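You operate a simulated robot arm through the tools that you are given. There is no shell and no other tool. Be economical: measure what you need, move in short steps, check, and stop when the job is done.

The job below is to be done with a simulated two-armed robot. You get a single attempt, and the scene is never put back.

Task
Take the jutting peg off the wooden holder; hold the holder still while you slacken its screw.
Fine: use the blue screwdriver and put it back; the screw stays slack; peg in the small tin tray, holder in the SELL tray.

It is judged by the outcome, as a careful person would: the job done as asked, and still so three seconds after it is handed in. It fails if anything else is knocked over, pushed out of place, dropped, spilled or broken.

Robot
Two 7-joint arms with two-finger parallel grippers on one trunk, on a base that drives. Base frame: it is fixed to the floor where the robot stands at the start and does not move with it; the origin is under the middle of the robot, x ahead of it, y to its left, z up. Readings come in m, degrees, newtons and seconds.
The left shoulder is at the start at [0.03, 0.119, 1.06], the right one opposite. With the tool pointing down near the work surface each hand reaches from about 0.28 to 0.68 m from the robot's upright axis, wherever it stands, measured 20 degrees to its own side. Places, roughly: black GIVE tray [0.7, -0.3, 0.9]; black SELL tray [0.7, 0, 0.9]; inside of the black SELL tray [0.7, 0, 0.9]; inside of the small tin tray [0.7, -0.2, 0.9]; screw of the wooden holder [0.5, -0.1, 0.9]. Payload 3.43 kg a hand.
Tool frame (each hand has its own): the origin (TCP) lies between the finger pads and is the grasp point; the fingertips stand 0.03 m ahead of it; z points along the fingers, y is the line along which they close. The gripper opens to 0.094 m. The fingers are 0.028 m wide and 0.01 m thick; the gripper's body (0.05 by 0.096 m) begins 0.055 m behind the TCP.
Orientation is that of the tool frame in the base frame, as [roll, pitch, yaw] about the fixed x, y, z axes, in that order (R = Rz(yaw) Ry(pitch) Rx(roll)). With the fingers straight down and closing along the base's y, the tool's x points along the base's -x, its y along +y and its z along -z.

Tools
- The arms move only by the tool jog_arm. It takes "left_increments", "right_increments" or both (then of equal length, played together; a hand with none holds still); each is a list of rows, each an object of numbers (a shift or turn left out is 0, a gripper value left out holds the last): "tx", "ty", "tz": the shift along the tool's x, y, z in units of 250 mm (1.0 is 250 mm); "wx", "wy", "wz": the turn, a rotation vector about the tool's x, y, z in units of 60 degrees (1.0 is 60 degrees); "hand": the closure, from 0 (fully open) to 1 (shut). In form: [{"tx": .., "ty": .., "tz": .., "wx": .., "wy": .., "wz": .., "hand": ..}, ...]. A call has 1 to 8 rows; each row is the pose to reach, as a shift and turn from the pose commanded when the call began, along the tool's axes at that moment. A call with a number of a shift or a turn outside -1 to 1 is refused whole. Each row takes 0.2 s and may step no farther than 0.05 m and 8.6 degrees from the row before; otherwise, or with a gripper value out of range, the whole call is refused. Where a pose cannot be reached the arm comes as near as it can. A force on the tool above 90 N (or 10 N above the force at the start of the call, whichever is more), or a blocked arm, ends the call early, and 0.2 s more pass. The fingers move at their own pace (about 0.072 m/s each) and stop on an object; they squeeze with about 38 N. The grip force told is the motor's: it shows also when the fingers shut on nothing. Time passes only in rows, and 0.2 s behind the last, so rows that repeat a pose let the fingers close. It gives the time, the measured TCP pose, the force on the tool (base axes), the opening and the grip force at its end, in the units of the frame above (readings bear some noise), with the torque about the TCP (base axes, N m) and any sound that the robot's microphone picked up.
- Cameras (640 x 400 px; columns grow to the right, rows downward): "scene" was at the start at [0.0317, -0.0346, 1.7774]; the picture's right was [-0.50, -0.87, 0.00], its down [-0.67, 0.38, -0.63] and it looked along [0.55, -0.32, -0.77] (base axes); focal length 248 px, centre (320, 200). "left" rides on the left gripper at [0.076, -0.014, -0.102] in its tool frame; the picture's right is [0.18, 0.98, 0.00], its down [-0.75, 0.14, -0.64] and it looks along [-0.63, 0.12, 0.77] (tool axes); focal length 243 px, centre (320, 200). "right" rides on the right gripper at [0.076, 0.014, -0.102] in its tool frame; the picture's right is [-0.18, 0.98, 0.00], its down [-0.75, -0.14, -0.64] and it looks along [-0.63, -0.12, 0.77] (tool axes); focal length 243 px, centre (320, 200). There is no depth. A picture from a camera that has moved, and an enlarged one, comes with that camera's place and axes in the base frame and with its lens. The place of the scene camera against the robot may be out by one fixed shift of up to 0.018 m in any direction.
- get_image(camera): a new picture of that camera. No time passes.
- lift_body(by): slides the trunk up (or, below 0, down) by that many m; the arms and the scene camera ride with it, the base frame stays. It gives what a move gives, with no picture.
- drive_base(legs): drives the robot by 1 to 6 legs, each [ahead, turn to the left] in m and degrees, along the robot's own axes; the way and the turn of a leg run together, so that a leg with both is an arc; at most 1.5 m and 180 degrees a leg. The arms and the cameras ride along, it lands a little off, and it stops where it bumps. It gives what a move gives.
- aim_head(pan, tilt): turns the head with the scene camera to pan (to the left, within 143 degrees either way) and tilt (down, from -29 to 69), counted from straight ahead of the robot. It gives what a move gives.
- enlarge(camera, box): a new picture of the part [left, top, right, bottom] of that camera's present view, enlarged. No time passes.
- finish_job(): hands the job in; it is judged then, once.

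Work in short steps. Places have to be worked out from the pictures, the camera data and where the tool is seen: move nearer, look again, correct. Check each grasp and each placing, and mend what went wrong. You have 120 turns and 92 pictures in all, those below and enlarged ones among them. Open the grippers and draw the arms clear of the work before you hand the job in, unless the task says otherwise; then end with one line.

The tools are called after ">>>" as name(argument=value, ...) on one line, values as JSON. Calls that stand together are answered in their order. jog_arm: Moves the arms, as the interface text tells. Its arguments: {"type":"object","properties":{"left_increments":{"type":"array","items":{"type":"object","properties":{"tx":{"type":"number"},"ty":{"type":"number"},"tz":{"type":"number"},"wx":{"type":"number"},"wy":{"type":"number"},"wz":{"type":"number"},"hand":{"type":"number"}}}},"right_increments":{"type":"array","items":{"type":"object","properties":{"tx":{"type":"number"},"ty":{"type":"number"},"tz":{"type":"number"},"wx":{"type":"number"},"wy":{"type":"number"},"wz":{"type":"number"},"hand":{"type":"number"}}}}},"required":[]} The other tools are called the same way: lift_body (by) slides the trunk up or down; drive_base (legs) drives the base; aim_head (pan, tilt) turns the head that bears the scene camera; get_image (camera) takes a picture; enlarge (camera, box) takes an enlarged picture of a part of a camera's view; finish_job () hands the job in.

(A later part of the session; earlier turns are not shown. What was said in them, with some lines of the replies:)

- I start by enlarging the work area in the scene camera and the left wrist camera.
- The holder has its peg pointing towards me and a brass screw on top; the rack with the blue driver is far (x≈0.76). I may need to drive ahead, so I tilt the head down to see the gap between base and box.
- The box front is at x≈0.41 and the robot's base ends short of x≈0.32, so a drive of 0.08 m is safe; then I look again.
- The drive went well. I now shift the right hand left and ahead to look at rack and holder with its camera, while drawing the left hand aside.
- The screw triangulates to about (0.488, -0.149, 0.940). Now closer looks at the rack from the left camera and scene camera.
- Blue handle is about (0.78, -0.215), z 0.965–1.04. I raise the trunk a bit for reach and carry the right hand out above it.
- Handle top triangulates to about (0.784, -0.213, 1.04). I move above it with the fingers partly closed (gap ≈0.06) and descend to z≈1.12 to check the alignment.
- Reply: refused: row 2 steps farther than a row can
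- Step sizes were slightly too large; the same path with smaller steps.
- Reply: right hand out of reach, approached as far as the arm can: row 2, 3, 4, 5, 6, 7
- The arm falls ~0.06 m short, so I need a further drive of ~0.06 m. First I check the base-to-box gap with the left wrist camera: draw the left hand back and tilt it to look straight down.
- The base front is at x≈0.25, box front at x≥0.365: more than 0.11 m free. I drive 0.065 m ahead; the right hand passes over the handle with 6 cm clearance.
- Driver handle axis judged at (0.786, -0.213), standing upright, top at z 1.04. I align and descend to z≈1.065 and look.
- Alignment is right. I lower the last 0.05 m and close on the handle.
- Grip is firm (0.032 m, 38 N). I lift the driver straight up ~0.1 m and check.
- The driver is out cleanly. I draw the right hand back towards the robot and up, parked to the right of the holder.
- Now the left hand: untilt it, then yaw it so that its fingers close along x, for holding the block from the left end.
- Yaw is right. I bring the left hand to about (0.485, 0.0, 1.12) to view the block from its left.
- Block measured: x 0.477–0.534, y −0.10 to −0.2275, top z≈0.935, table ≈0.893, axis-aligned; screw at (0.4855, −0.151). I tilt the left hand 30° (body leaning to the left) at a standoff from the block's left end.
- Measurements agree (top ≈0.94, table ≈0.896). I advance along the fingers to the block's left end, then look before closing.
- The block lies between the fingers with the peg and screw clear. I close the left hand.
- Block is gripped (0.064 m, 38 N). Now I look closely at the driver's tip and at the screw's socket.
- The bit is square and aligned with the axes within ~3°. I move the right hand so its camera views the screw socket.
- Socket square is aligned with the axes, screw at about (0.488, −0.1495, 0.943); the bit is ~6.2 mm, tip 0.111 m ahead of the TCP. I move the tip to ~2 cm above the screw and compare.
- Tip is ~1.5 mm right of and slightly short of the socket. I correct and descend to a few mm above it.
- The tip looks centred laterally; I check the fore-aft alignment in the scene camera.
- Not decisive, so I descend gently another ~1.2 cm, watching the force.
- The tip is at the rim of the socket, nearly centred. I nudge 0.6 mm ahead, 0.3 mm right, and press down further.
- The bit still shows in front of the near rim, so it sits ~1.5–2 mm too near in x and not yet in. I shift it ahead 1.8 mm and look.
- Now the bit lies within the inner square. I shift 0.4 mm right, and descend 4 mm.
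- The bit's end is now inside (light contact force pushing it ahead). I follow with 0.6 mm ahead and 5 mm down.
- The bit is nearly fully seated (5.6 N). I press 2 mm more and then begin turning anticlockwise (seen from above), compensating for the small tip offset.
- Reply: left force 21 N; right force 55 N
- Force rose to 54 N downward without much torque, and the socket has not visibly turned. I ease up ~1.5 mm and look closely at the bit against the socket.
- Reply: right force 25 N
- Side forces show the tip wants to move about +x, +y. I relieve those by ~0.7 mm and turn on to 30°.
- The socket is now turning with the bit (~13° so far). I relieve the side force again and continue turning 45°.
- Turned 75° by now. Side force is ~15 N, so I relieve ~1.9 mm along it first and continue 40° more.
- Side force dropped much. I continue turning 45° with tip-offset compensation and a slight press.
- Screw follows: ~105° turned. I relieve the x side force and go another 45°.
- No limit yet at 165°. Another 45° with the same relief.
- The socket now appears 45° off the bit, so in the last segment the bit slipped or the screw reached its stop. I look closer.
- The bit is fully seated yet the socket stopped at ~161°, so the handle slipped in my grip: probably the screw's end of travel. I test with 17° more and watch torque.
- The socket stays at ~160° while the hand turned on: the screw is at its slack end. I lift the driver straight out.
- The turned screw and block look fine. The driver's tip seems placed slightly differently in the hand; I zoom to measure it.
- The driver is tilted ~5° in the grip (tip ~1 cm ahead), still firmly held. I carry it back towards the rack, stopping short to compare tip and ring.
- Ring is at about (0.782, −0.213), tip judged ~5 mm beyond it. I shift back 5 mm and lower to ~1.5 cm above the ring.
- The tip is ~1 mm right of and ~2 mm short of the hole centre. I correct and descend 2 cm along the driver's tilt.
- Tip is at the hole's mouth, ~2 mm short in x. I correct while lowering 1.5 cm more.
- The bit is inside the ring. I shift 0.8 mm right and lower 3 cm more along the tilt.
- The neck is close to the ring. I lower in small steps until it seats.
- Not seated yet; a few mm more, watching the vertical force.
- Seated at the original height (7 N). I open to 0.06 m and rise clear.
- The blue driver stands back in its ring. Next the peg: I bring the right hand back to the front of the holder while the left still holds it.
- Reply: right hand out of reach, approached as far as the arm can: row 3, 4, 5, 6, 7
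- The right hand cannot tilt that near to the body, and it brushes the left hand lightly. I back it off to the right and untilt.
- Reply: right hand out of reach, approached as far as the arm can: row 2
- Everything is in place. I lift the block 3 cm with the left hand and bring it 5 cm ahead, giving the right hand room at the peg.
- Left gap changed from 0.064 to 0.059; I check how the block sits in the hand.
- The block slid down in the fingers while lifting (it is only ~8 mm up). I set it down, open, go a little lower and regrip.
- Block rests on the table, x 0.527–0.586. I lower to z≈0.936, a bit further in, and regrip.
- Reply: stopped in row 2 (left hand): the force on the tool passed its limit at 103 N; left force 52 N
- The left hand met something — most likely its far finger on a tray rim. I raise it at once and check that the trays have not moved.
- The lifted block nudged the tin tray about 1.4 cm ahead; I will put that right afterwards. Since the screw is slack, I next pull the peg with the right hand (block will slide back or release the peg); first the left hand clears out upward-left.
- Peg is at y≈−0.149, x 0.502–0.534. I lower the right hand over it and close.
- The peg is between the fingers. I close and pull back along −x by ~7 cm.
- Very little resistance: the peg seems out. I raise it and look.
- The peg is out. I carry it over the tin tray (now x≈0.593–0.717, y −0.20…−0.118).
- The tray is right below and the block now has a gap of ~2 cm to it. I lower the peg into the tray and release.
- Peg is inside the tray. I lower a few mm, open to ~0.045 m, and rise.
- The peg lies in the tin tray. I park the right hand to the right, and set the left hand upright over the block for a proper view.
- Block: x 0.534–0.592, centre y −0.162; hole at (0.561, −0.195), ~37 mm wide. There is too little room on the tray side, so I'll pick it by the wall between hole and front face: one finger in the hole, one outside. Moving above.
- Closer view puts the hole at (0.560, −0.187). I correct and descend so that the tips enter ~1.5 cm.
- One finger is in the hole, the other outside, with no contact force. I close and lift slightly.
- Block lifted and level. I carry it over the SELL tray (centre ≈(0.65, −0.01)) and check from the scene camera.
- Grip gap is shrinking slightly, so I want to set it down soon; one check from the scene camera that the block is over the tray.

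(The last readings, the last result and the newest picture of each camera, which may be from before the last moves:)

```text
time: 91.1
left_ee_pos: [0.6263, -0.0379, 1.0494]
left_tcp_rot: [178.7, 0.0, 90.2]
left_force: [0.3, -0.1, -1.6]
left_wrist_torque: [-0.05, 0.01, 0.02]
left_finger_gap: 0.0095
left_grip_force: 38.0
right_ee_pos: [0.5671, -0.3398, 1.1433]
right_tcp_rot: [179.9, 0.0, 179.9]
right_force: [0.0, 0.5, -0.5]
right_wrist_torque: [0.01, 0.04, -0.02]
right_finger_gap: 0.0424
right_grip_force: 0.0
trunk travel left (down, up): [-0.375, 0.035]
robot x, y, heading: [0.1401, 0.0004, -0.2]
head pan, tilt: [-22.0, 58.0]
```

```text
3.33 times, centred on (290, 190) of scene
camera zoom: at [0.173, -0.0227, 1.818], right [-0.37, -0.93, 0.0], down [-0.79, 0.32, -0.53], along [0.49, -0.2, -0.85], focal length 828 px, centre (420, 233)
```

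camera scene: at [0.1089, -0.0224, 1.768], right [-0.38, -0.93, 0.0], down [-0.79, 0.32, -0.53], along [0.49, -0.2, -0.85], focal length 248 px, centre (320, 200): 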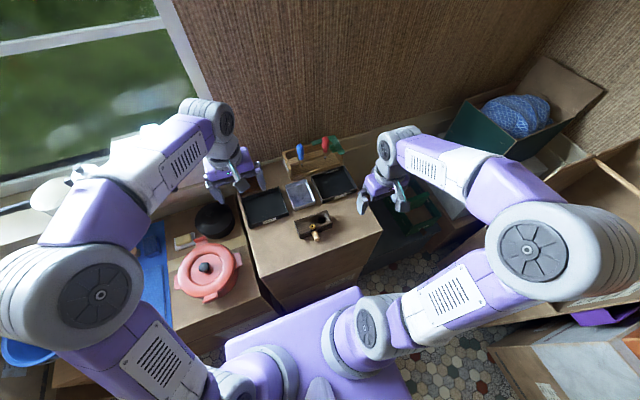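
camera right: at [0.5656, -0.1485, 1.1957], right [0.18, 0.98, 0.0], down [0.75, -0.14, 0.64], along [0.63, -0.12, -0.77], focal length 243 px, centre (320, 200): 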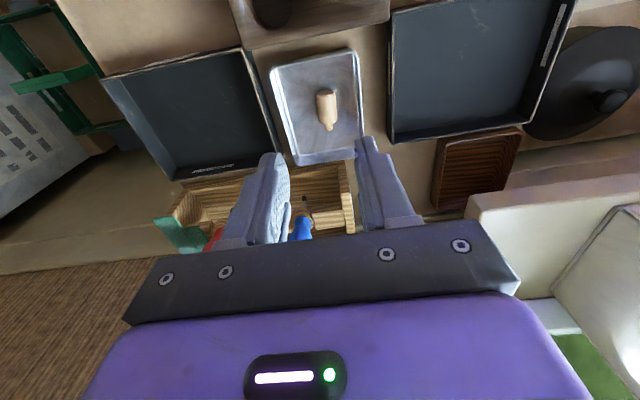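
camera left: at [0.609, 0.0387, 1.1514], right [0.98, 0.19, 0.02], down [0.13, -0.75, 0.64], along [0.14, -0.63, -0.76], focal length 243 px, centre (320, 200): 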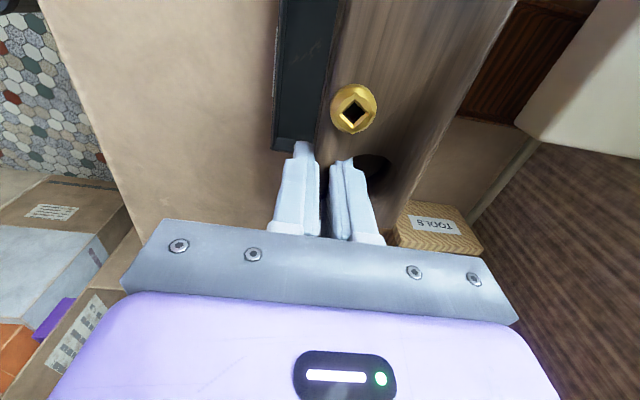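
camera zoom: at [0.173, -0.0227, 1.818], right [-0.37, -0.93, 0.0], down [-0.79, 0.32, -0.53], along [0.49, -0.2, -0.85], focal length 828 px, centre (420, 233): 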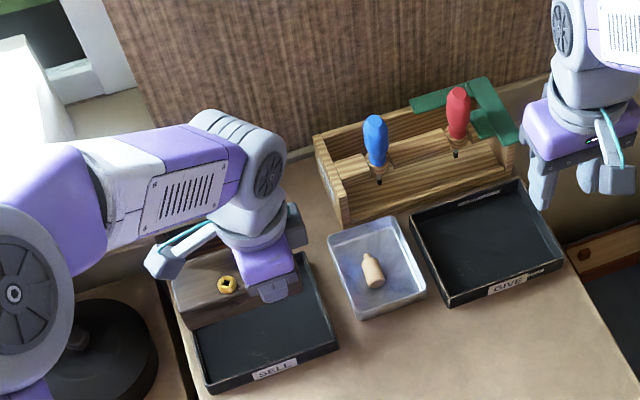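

Block is above the tray, ~4 mm too far left. I correct that and lower gently to just above the tray floor.

>>> jog_arm(left_increments=[{"tx": -0.02}, {"tx": -0.022, "tz": 0.1}, {"tx": -0.023, "tz": 0.2}, {"tx": -0.024, "tz": 0.28}, {"tx": -0.025, "tz": 0.34}, {"tx": -0.025, "tz": 0.36}, {"tx": -0.025, "tz": 0.36}])

>>> enlarge(camera="scene", box=[210, 170, 310, 250])

```text
time: 92.7
left_ee_pos: [0.6282, -0.0431, 0.9605]
left_tcp_rot: [178.9, 0.0, 90.2]
left_force: [1.1, 0.1, -2.7]
left_wrist_torque: [-0.07, 0.03, -0.02]
left_finger_gap: 0.0095
left_grip_force: 38.5
right_ee_pos: [0.5666, -0.3376, 1.1435]
right_tcp_rot: [-180.0, 0.0, 180.0]
right_force: [1.0, -0.1, 0.0]
right_wrist_torque: [0.05, 0.03, 0.0]
right_finger_gap: 0.0423
right_grip_force: 0.1
trunk travel left (down, up): [-0.375, 0.035]
robot x, y, heading: [0.1448, -0.0005, -0.2]
head pan, tilt: [-22.0, 58.0]
```

```text
5.00 times, centred on (260, 210) of scene
camera zoom: at [0.1734, -0.022, 1.818], right [-0.37, -0.93, 0.0], down [-0.79, 0.32, -0.53], along [0.49, -0.2, -0.85], focal length 1241 px, centre (620, 150)
```

zoom: 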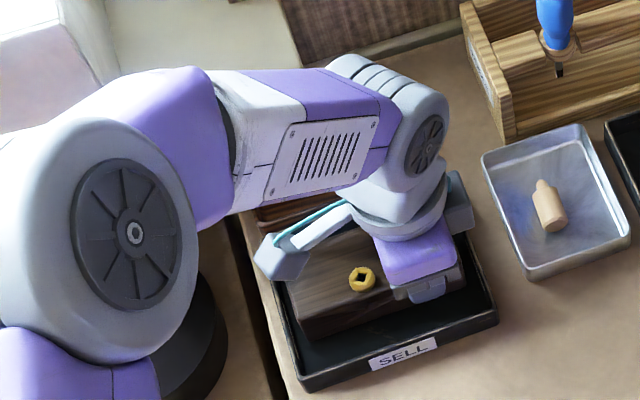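

The block is inside the tray walls, just above the floor. I lower the last centimetre, release by opening a little, and rise.

>>> jog_arm(left_increments=[{"tz": 0.012}, {"tz": 0.024}, {"tz": 0.034}])

```text
time: 93.5
left_ee_pos: [0.6272, -0.044, 0.9554]
left_tcp_rot: [178.4, 0.1, 90.2]
left_force: [-5.2, 5.7, 37.2]
left_wrist_torque: [0.3, 0.48, -0.05]
left_finger_gap: 0.0096
left_grip_force: 38.1
right_ee_pos: [0.5653, -0.3372, 1.1451]
right_tcp_rot: [-179.9, 0.3, 180.0]
right_force: [-0.5, -0.3, -0.1]
right_wrist_torque: [0.01, 0.03, -0.02]
right_finger_gap: 0.0422
right_grip_force: 0.0
trunk travel left (down, up): [-0.375, 0.035]
robot x, y, heading: [0.1463, 0.0003, 0.1]
head pan, tilt: [-22.0, 58.0]
```

Seated (37 N). I ease up 3 mm, open to 0.034 m and look before rising.

>>> jog_arm(left_increments=[{"tz": -0.012}, {"tz": -0.012, "hand": 0.8}, {"tz": -0.012, "hand": 0.66}, {"tz": -0.012, "hand": 0.66}, {"tz": -0.012, "hand": 0.66}])

>>> jog_arm(left_increments=[{"tz": -0.08}, {"tz": -0.2}, {"tz": -0.35}, {"tz": -0.5}, {"tz": -0.65}, {"tz": -0.75, "tx": 0.1}, {"tz": -0.75, "tx": 0.25}, {"tz": -0.75, "tx": 0.4}])

>>> enlarge(camera="scene", box=[220, 160, 340, 250])

```text
time: 94.7
left_ee_pos: [0.6284, -0.0436, 0.9542]
left_tcp_rot: [178.8, 0.0, 90.1]
left_force: [-0.7, 0.0, 0.4]
left_wrist_torque: [0.01, -0.01, 0.01]
left_finger_gap: 0.032
left_grip_force: 0.1
right_ee_pos: [0.5669, -0.3371, 1.1449]
right_tcp_rot: [-180.0, 0.0, 179.9]
right_force: [-0.1, 0.2, 0.1]
right_wrist_torque: [0.04, -0.01, 0.01]
right_finger_gap: 0.0423
right_grip_force: 0.1
trunk travel left (down, up): [-0.375, 0.035]
robot x, y, heading: [0.1428, 0.0015, 0.0]
head pan, tilt: [-22.0, 58.0]
```

```text
time: 96.5
left_ee_pos: [0.624, 0.0553, 1.1405]
left_tcp_rot: [178.8, 0.0, 90.1]
left_force: [0.5, -0.6, 1.1]
left_wrist_torque: [0.0, 0.05, -0.01]
left_finger_gap: 0.0321
left_grip_force: 0.0
right_ee_pos: [0.5671, -0.3378, 1.145]
right_tcp_rot: [-179.9, 0.0, -180.0]
right_force: [-0.2, -0.1, -0.3]
right_wrist_torque: [-0.02, -0.01, -0.02]
right_finger_gap: 0.0424
right_grip_force: 0.1
trunk travel left (down, up): [-0.375, 0.035]
robot x, y, heading: [0.1471, -0.0006, -0.2]
head pan, tilt: [-22.0, 58.0]
```

```text
4.44 times, centred on (280, 205) of scene
camera zoom: at [0.1726, -0.0206, 1.8181], right [-0.37, -0.93, 0.0], down [-0.79, 0.32, -0.53], along [0.49, -0.2, -0.85], focal length 1103 px, centre (498, 178)
```

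zoom: 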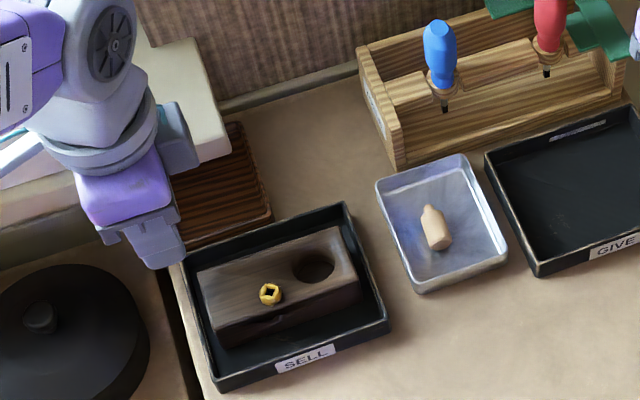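

Block lies flat in the SELL tray, peg in the tin tray, driver in its rack. The tin tray sits ~1.3 cm ahead and ~1 cm to the right of its original place; I'll nudge it back from the inside corner with the closed right fingers. First hover and look.

>>> jog_arm(right_increments=[{"tx": -0.04, "ty": 0.16, "hand": 1}, {"tx": -0.08, "ty": 0.33, "hand": 1}, {"tx": -0.14, "ty": 0.5, "hand": 1}, {"tx": -0.2, "ty": 0.66, "hand": 1}, {"tx": -0.262, "ty": 0.807, "tz": 0.05, "hand": 1}, {"tx": -0.262, "ty": 0.807, "tz": 0.24, "hand": 1}, {"tx": -0.262, "ty": 0.807, "tz": 0.4, "hand": 1}, {"tx": -0.262, "ty": 0.807, "tz": 0.498, "hand": 1}], left_increments=[{"tx": 0.05}, {"tx": 0.1}, {"tx": 0.15}, {"tx": 0.2}, {"tx": 0.2}, {"tx": 0.2}, {"tx": 0.2}, {"tx": 0.2}])

>>> get_image(camera="right")

```text
time: 98.3
left_ee_pos: [0.6239, 0.1065, 1.1421]
left_tcp_rot: [178.8, 0.0, 90.2]
left_force: [0.1, 0.9, -0.9]
left_wrist_torque: [0.06, -0.02, 0.02]
left_finger_gap: 0.0323
left_grip_force: 0.2
right_ee_pos: [0.6321, -0.1352, 1.0156]
right_tcp_rot: [179.9, 0.1, 180.0]
right_force: [-0.2, 0.4, -0.2]
right_wrist_torque: [-0.03, -0.02, 0.01]
right_finger_gap: 0.0
right_grip_force: 33.1
trunk travel left (down, up): [-0.375, 0.035]
robot x, y, heading: [0.1436, 0.0028, -0.1]
head pan, tilt: [-22.0, 58.0]
```

```text
3 pictures are left
camera right: at [0.5582, -0.1212, 1.1173], right [0.18, 0.98, 0.0], down [0.75, -0.14, 0.64], along [0.63, -0.12, -0.77], focal length 243 px, centre (320, 200)
```

right: 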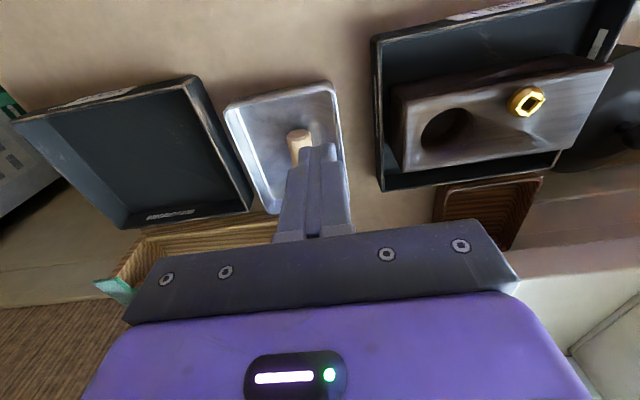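

Inside corner of the tin tray is at about (0.610, −0.125). I place the closed fingers at (0.6285, −0.1385), clear of walls and peg, and dip in slowly.

>>> jog_arm(right_increments=[{"tx": 0.014, "ty": -0.013}, {"tx": 0.014, "ty": -0.013, "tz": 0.1}, {"tx": 0.014, "ty": -0.013, "tz": 0.19}, {"tx": 0.014, "ty": -0.013, "tz": 0.22}, {"tx": 0.014, "ty": -0.013, "tz": 0.24}, {"tx": 0.014, "ty": -0.013, "tz": 0.255}])

>>> get_image(camera="right")

```text
time: 99.7
left_ee_pos: [0.6223, 0.1069, 1.1411]
left_tcp_rot: [178.7, 0.1, 90.1]
left_force: [0.6, -0.4, -0.4]
left_wrist_torque: [0.01, -0.03, 0.03]
left_finger_gap: 0.032
left_grip_force: 0.0
right_ee_pos: [0.6289, -0.1409, 0.954]
right_tcp_rot: [-179.9, 0.0, -180.0]
right_force: [1.2, -0.9, 0.1]
right_wrist_torque: [0.01, -0.01, -0.04]
right_finger_gap: 0.0
right_grip_force: 32.6
trunk travel left (down, up): [-0.375, 0.035]
robot x, y, heading: [0.1442, 0.0015, 0.1]
head pan, tilt: [-22.0, 58.0]
```

```text
2 pictures are left
camera right: at [0.5534, -0.1255, 1.0558], right [0.18, 0.98, 0.0], down [0.75, -0.14, 0.64], along [0.63, -0.12, -0.77], focal length 243 px, centre (320, 200)
```

right: 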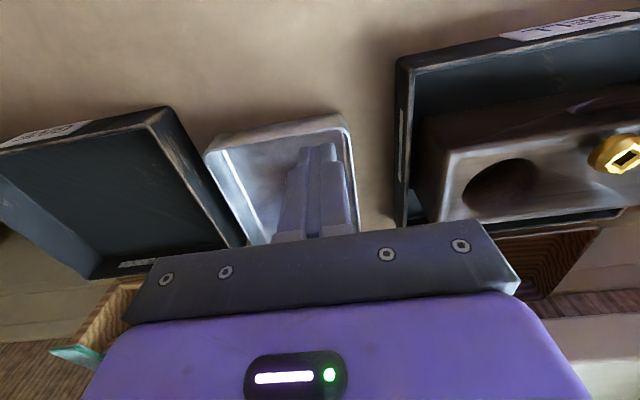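

The fingers are within the tray, clear of the peg. I lower 5 mm and push diagonally (−x, +y) by ~1.5/1.3 cm in small steps.

>>> jog_arm(right_increments=[{"tz": 0.02}, {"tz": 0.02, "tx": 0.015, "ty": 0.013}, {"tz": 0.02, "tx": 0.03, "ty": 0.026}, {"tz": 0.02, "tx": 0.042, "ty": 0.036}, {"tz": 0.02, "tx": 0.052, "ty": 0.045}, {"tz": 0.02, "tx": 0.06, "ty": 0.052}, {"tz": 0.02, "tx": 0.06, "ty": 0.052}])

>>> enlarge(camera="scene", box=[220, 160, 340, 250])

```text
time: 101.3
left_ee_pos: [0.6223, 0.105, 1.1404]
left_tcp_rot: [178.9, 0.1, 90.1]
left_force: [1.0, 0.2, 0.7]
left_wrist_torque: [0.02, 0.01, -0.01]
left_finger_gap: 0.032
left_grip_force: 0.1
right_ee_pos: [0.6146, -0.1257, 0.9483]
right_tcp_rot: [-180.0, 0.0, -180.0]
right_force: [1.6, 0.4, -0.3]
right_wrist_torque: [-0.01, -0.01, 0.02]
right_finger_gap: 0.0
right_grip_force: 33.5
trunk travel left (down, up): [-0.375, 0.035]
robot x, y, heading: [0.1406, 0.0021, 0.1]
head pan, tilt: [-22.0, 58.0]
```

```text
4.44 times, centred on (280, 205) of scene
camera zoom: at [0.1733, -0.022, 1.818], right [-0.37, -0.93, 0.0], down [-0.79, 0.32, -0.53], along [0.49, -0.2, -0.85], focal length 1103 px, centre (498, 178)
```

zoom: 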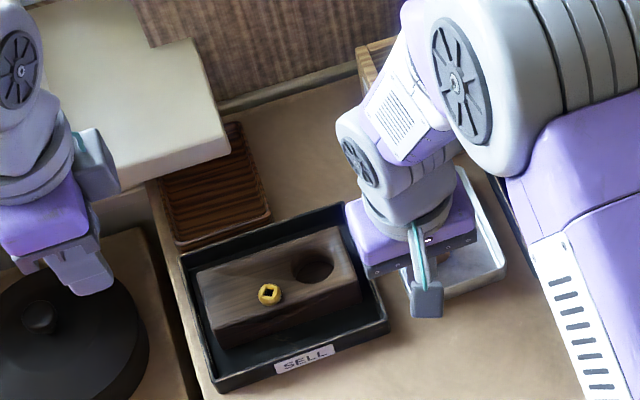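

The tin tray's corners match their original image positions again within a few mm. I step the fingers off the walls, rise straight up and draw back.

>>> jog_arm(right_increments=[{"tx": -0.01, "ty": -0.01}, {"tx": -0.01, "ty": -0.01, "tz": -0.08}, {"tx": -0.01, "ty": -0.01, "tz": -0.24}, {"tx": -0.01, "ty": -0.01, "tz": -0.42}, {"tx": -0.01, "ty": -0.01, "tz": -0.6}, {"tx": -0.01, "ty": -0.01, "tz": -0.78}, {"tx": 0.12, "ty": -0.1, "tz": -0.85}, {"tx": 0.25, "ty": -0.2, "tz": -0.85}])

>>> jog_arm(right_increments=[{"tx": 0.1, "ty": -0.1, "hand": 0.3}, {"tx": 0.22, "ty": -0.2, "hand": 0}, {"tx": 0.34, "ty": -0.3, "hand": 0}, {"tx": 0.34, "ty": -0.4, "hand": 0}], left_increments=[{"tx": 0.05, "tz": -0.1}, {"tx": 0.1, "tz": -0.2, "hand": 0}, {"tx": 0.15, "ty": -0.1, "tz": -0.3, "hand": 0}, {"tx": 0.15, "ty": -0.2, "tz": -0.4, "hand": 0}])

>>> enlarge(camera="scene", box=[200, 120, 380, 250])

```text
time: 103.1
left_ee_pos: [0.6225, 0.1053, 1.1418]
left_tcp_rot: [178.7, 0.1, 90.1]
left_force: [-0.2, -0.1, -0.5]
left_wrist_torque: [0.04, -0.02, 0.02]
left_finger_gap: 0.0319
left_grip_force: 0.1
right_ee_pos: [0.5514, -0.1781, 1.1632]
right_tcp_rot: [179.9, 0.0, -179.9]
right_force: [0.3, -0.5, 0.4]
right_wrist_torque: [-0.03, 0.0, 0.01]
right_finger_gap: 0.0001
right_grip_force: 33.0
trunk travel left (down, up): [-0.375, 0.035]
robot x, y, heading: [0.1435, 0.0002, -0.2]
head pan, tilt: [-22.0, 58.0]
```

```text
time: 104.1
left_ee_pos: [0.5706, 0.1434, 1.2395]
left_tcp_rot: [178.8, -0.2, 90.1]
left_force: [0.1, 0.4, -0.1]
left_wrist_torque: [0.01, 0.02, 0.03]
left_finger_gap: 0.0939
left_grip_force: 0.0
right_ee_pos: [0.4672, -0.2784, 1.1623]
right_tcp_rot: [179.9, 0.0, 179.9]
right_force: [-0.4, 0.0, 0.5]
right_wrist_torque: [0.03, 0.02, -0.01]
right_finger_gap: 0.0936
right_grip_force: 0.1
trunk travel left (down, up): [-0.375, 0.035]
robot x, y, heading: [0.1415, 0.0013, 0.1]
head pan, tilt: [-22.0, 58.0]
```

```text
3.08 times, centred on (290, 185) of scene
camera zoom: at [0.1723, -0.023, 1.818], right [-0.37, -0.93, 0.0], down [-0.79, 0.32, -0.53], along [0.49, -0.2, -0.85], focal length 764 px, centre (412, 246)
```

zoom: 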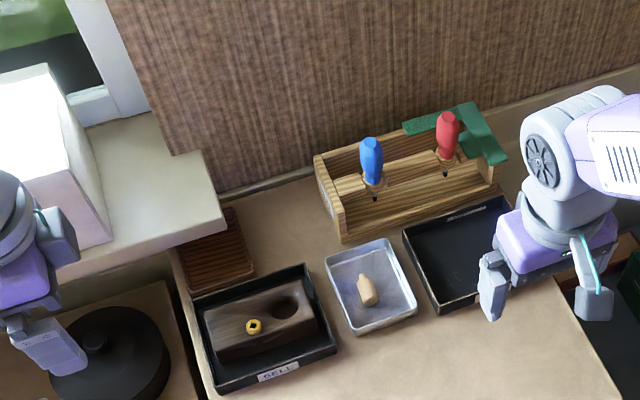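

The last picture shows the block in the SELL tray, the peg in the tin tray, and the blue driver in its rack. Both hands are open and clear, so I hand the job in.

>>> finish_job()

```text
The job is handed in.
```

The job is handed in: the peg is in the tin tray, the holder is in the SELL tray with its screw left slack, and the blue screwdriver is back in its rack. The lifted holder pushed the tin tray about 1.5 cm out of place, and I nudged it back to within a few mm of where it had been.
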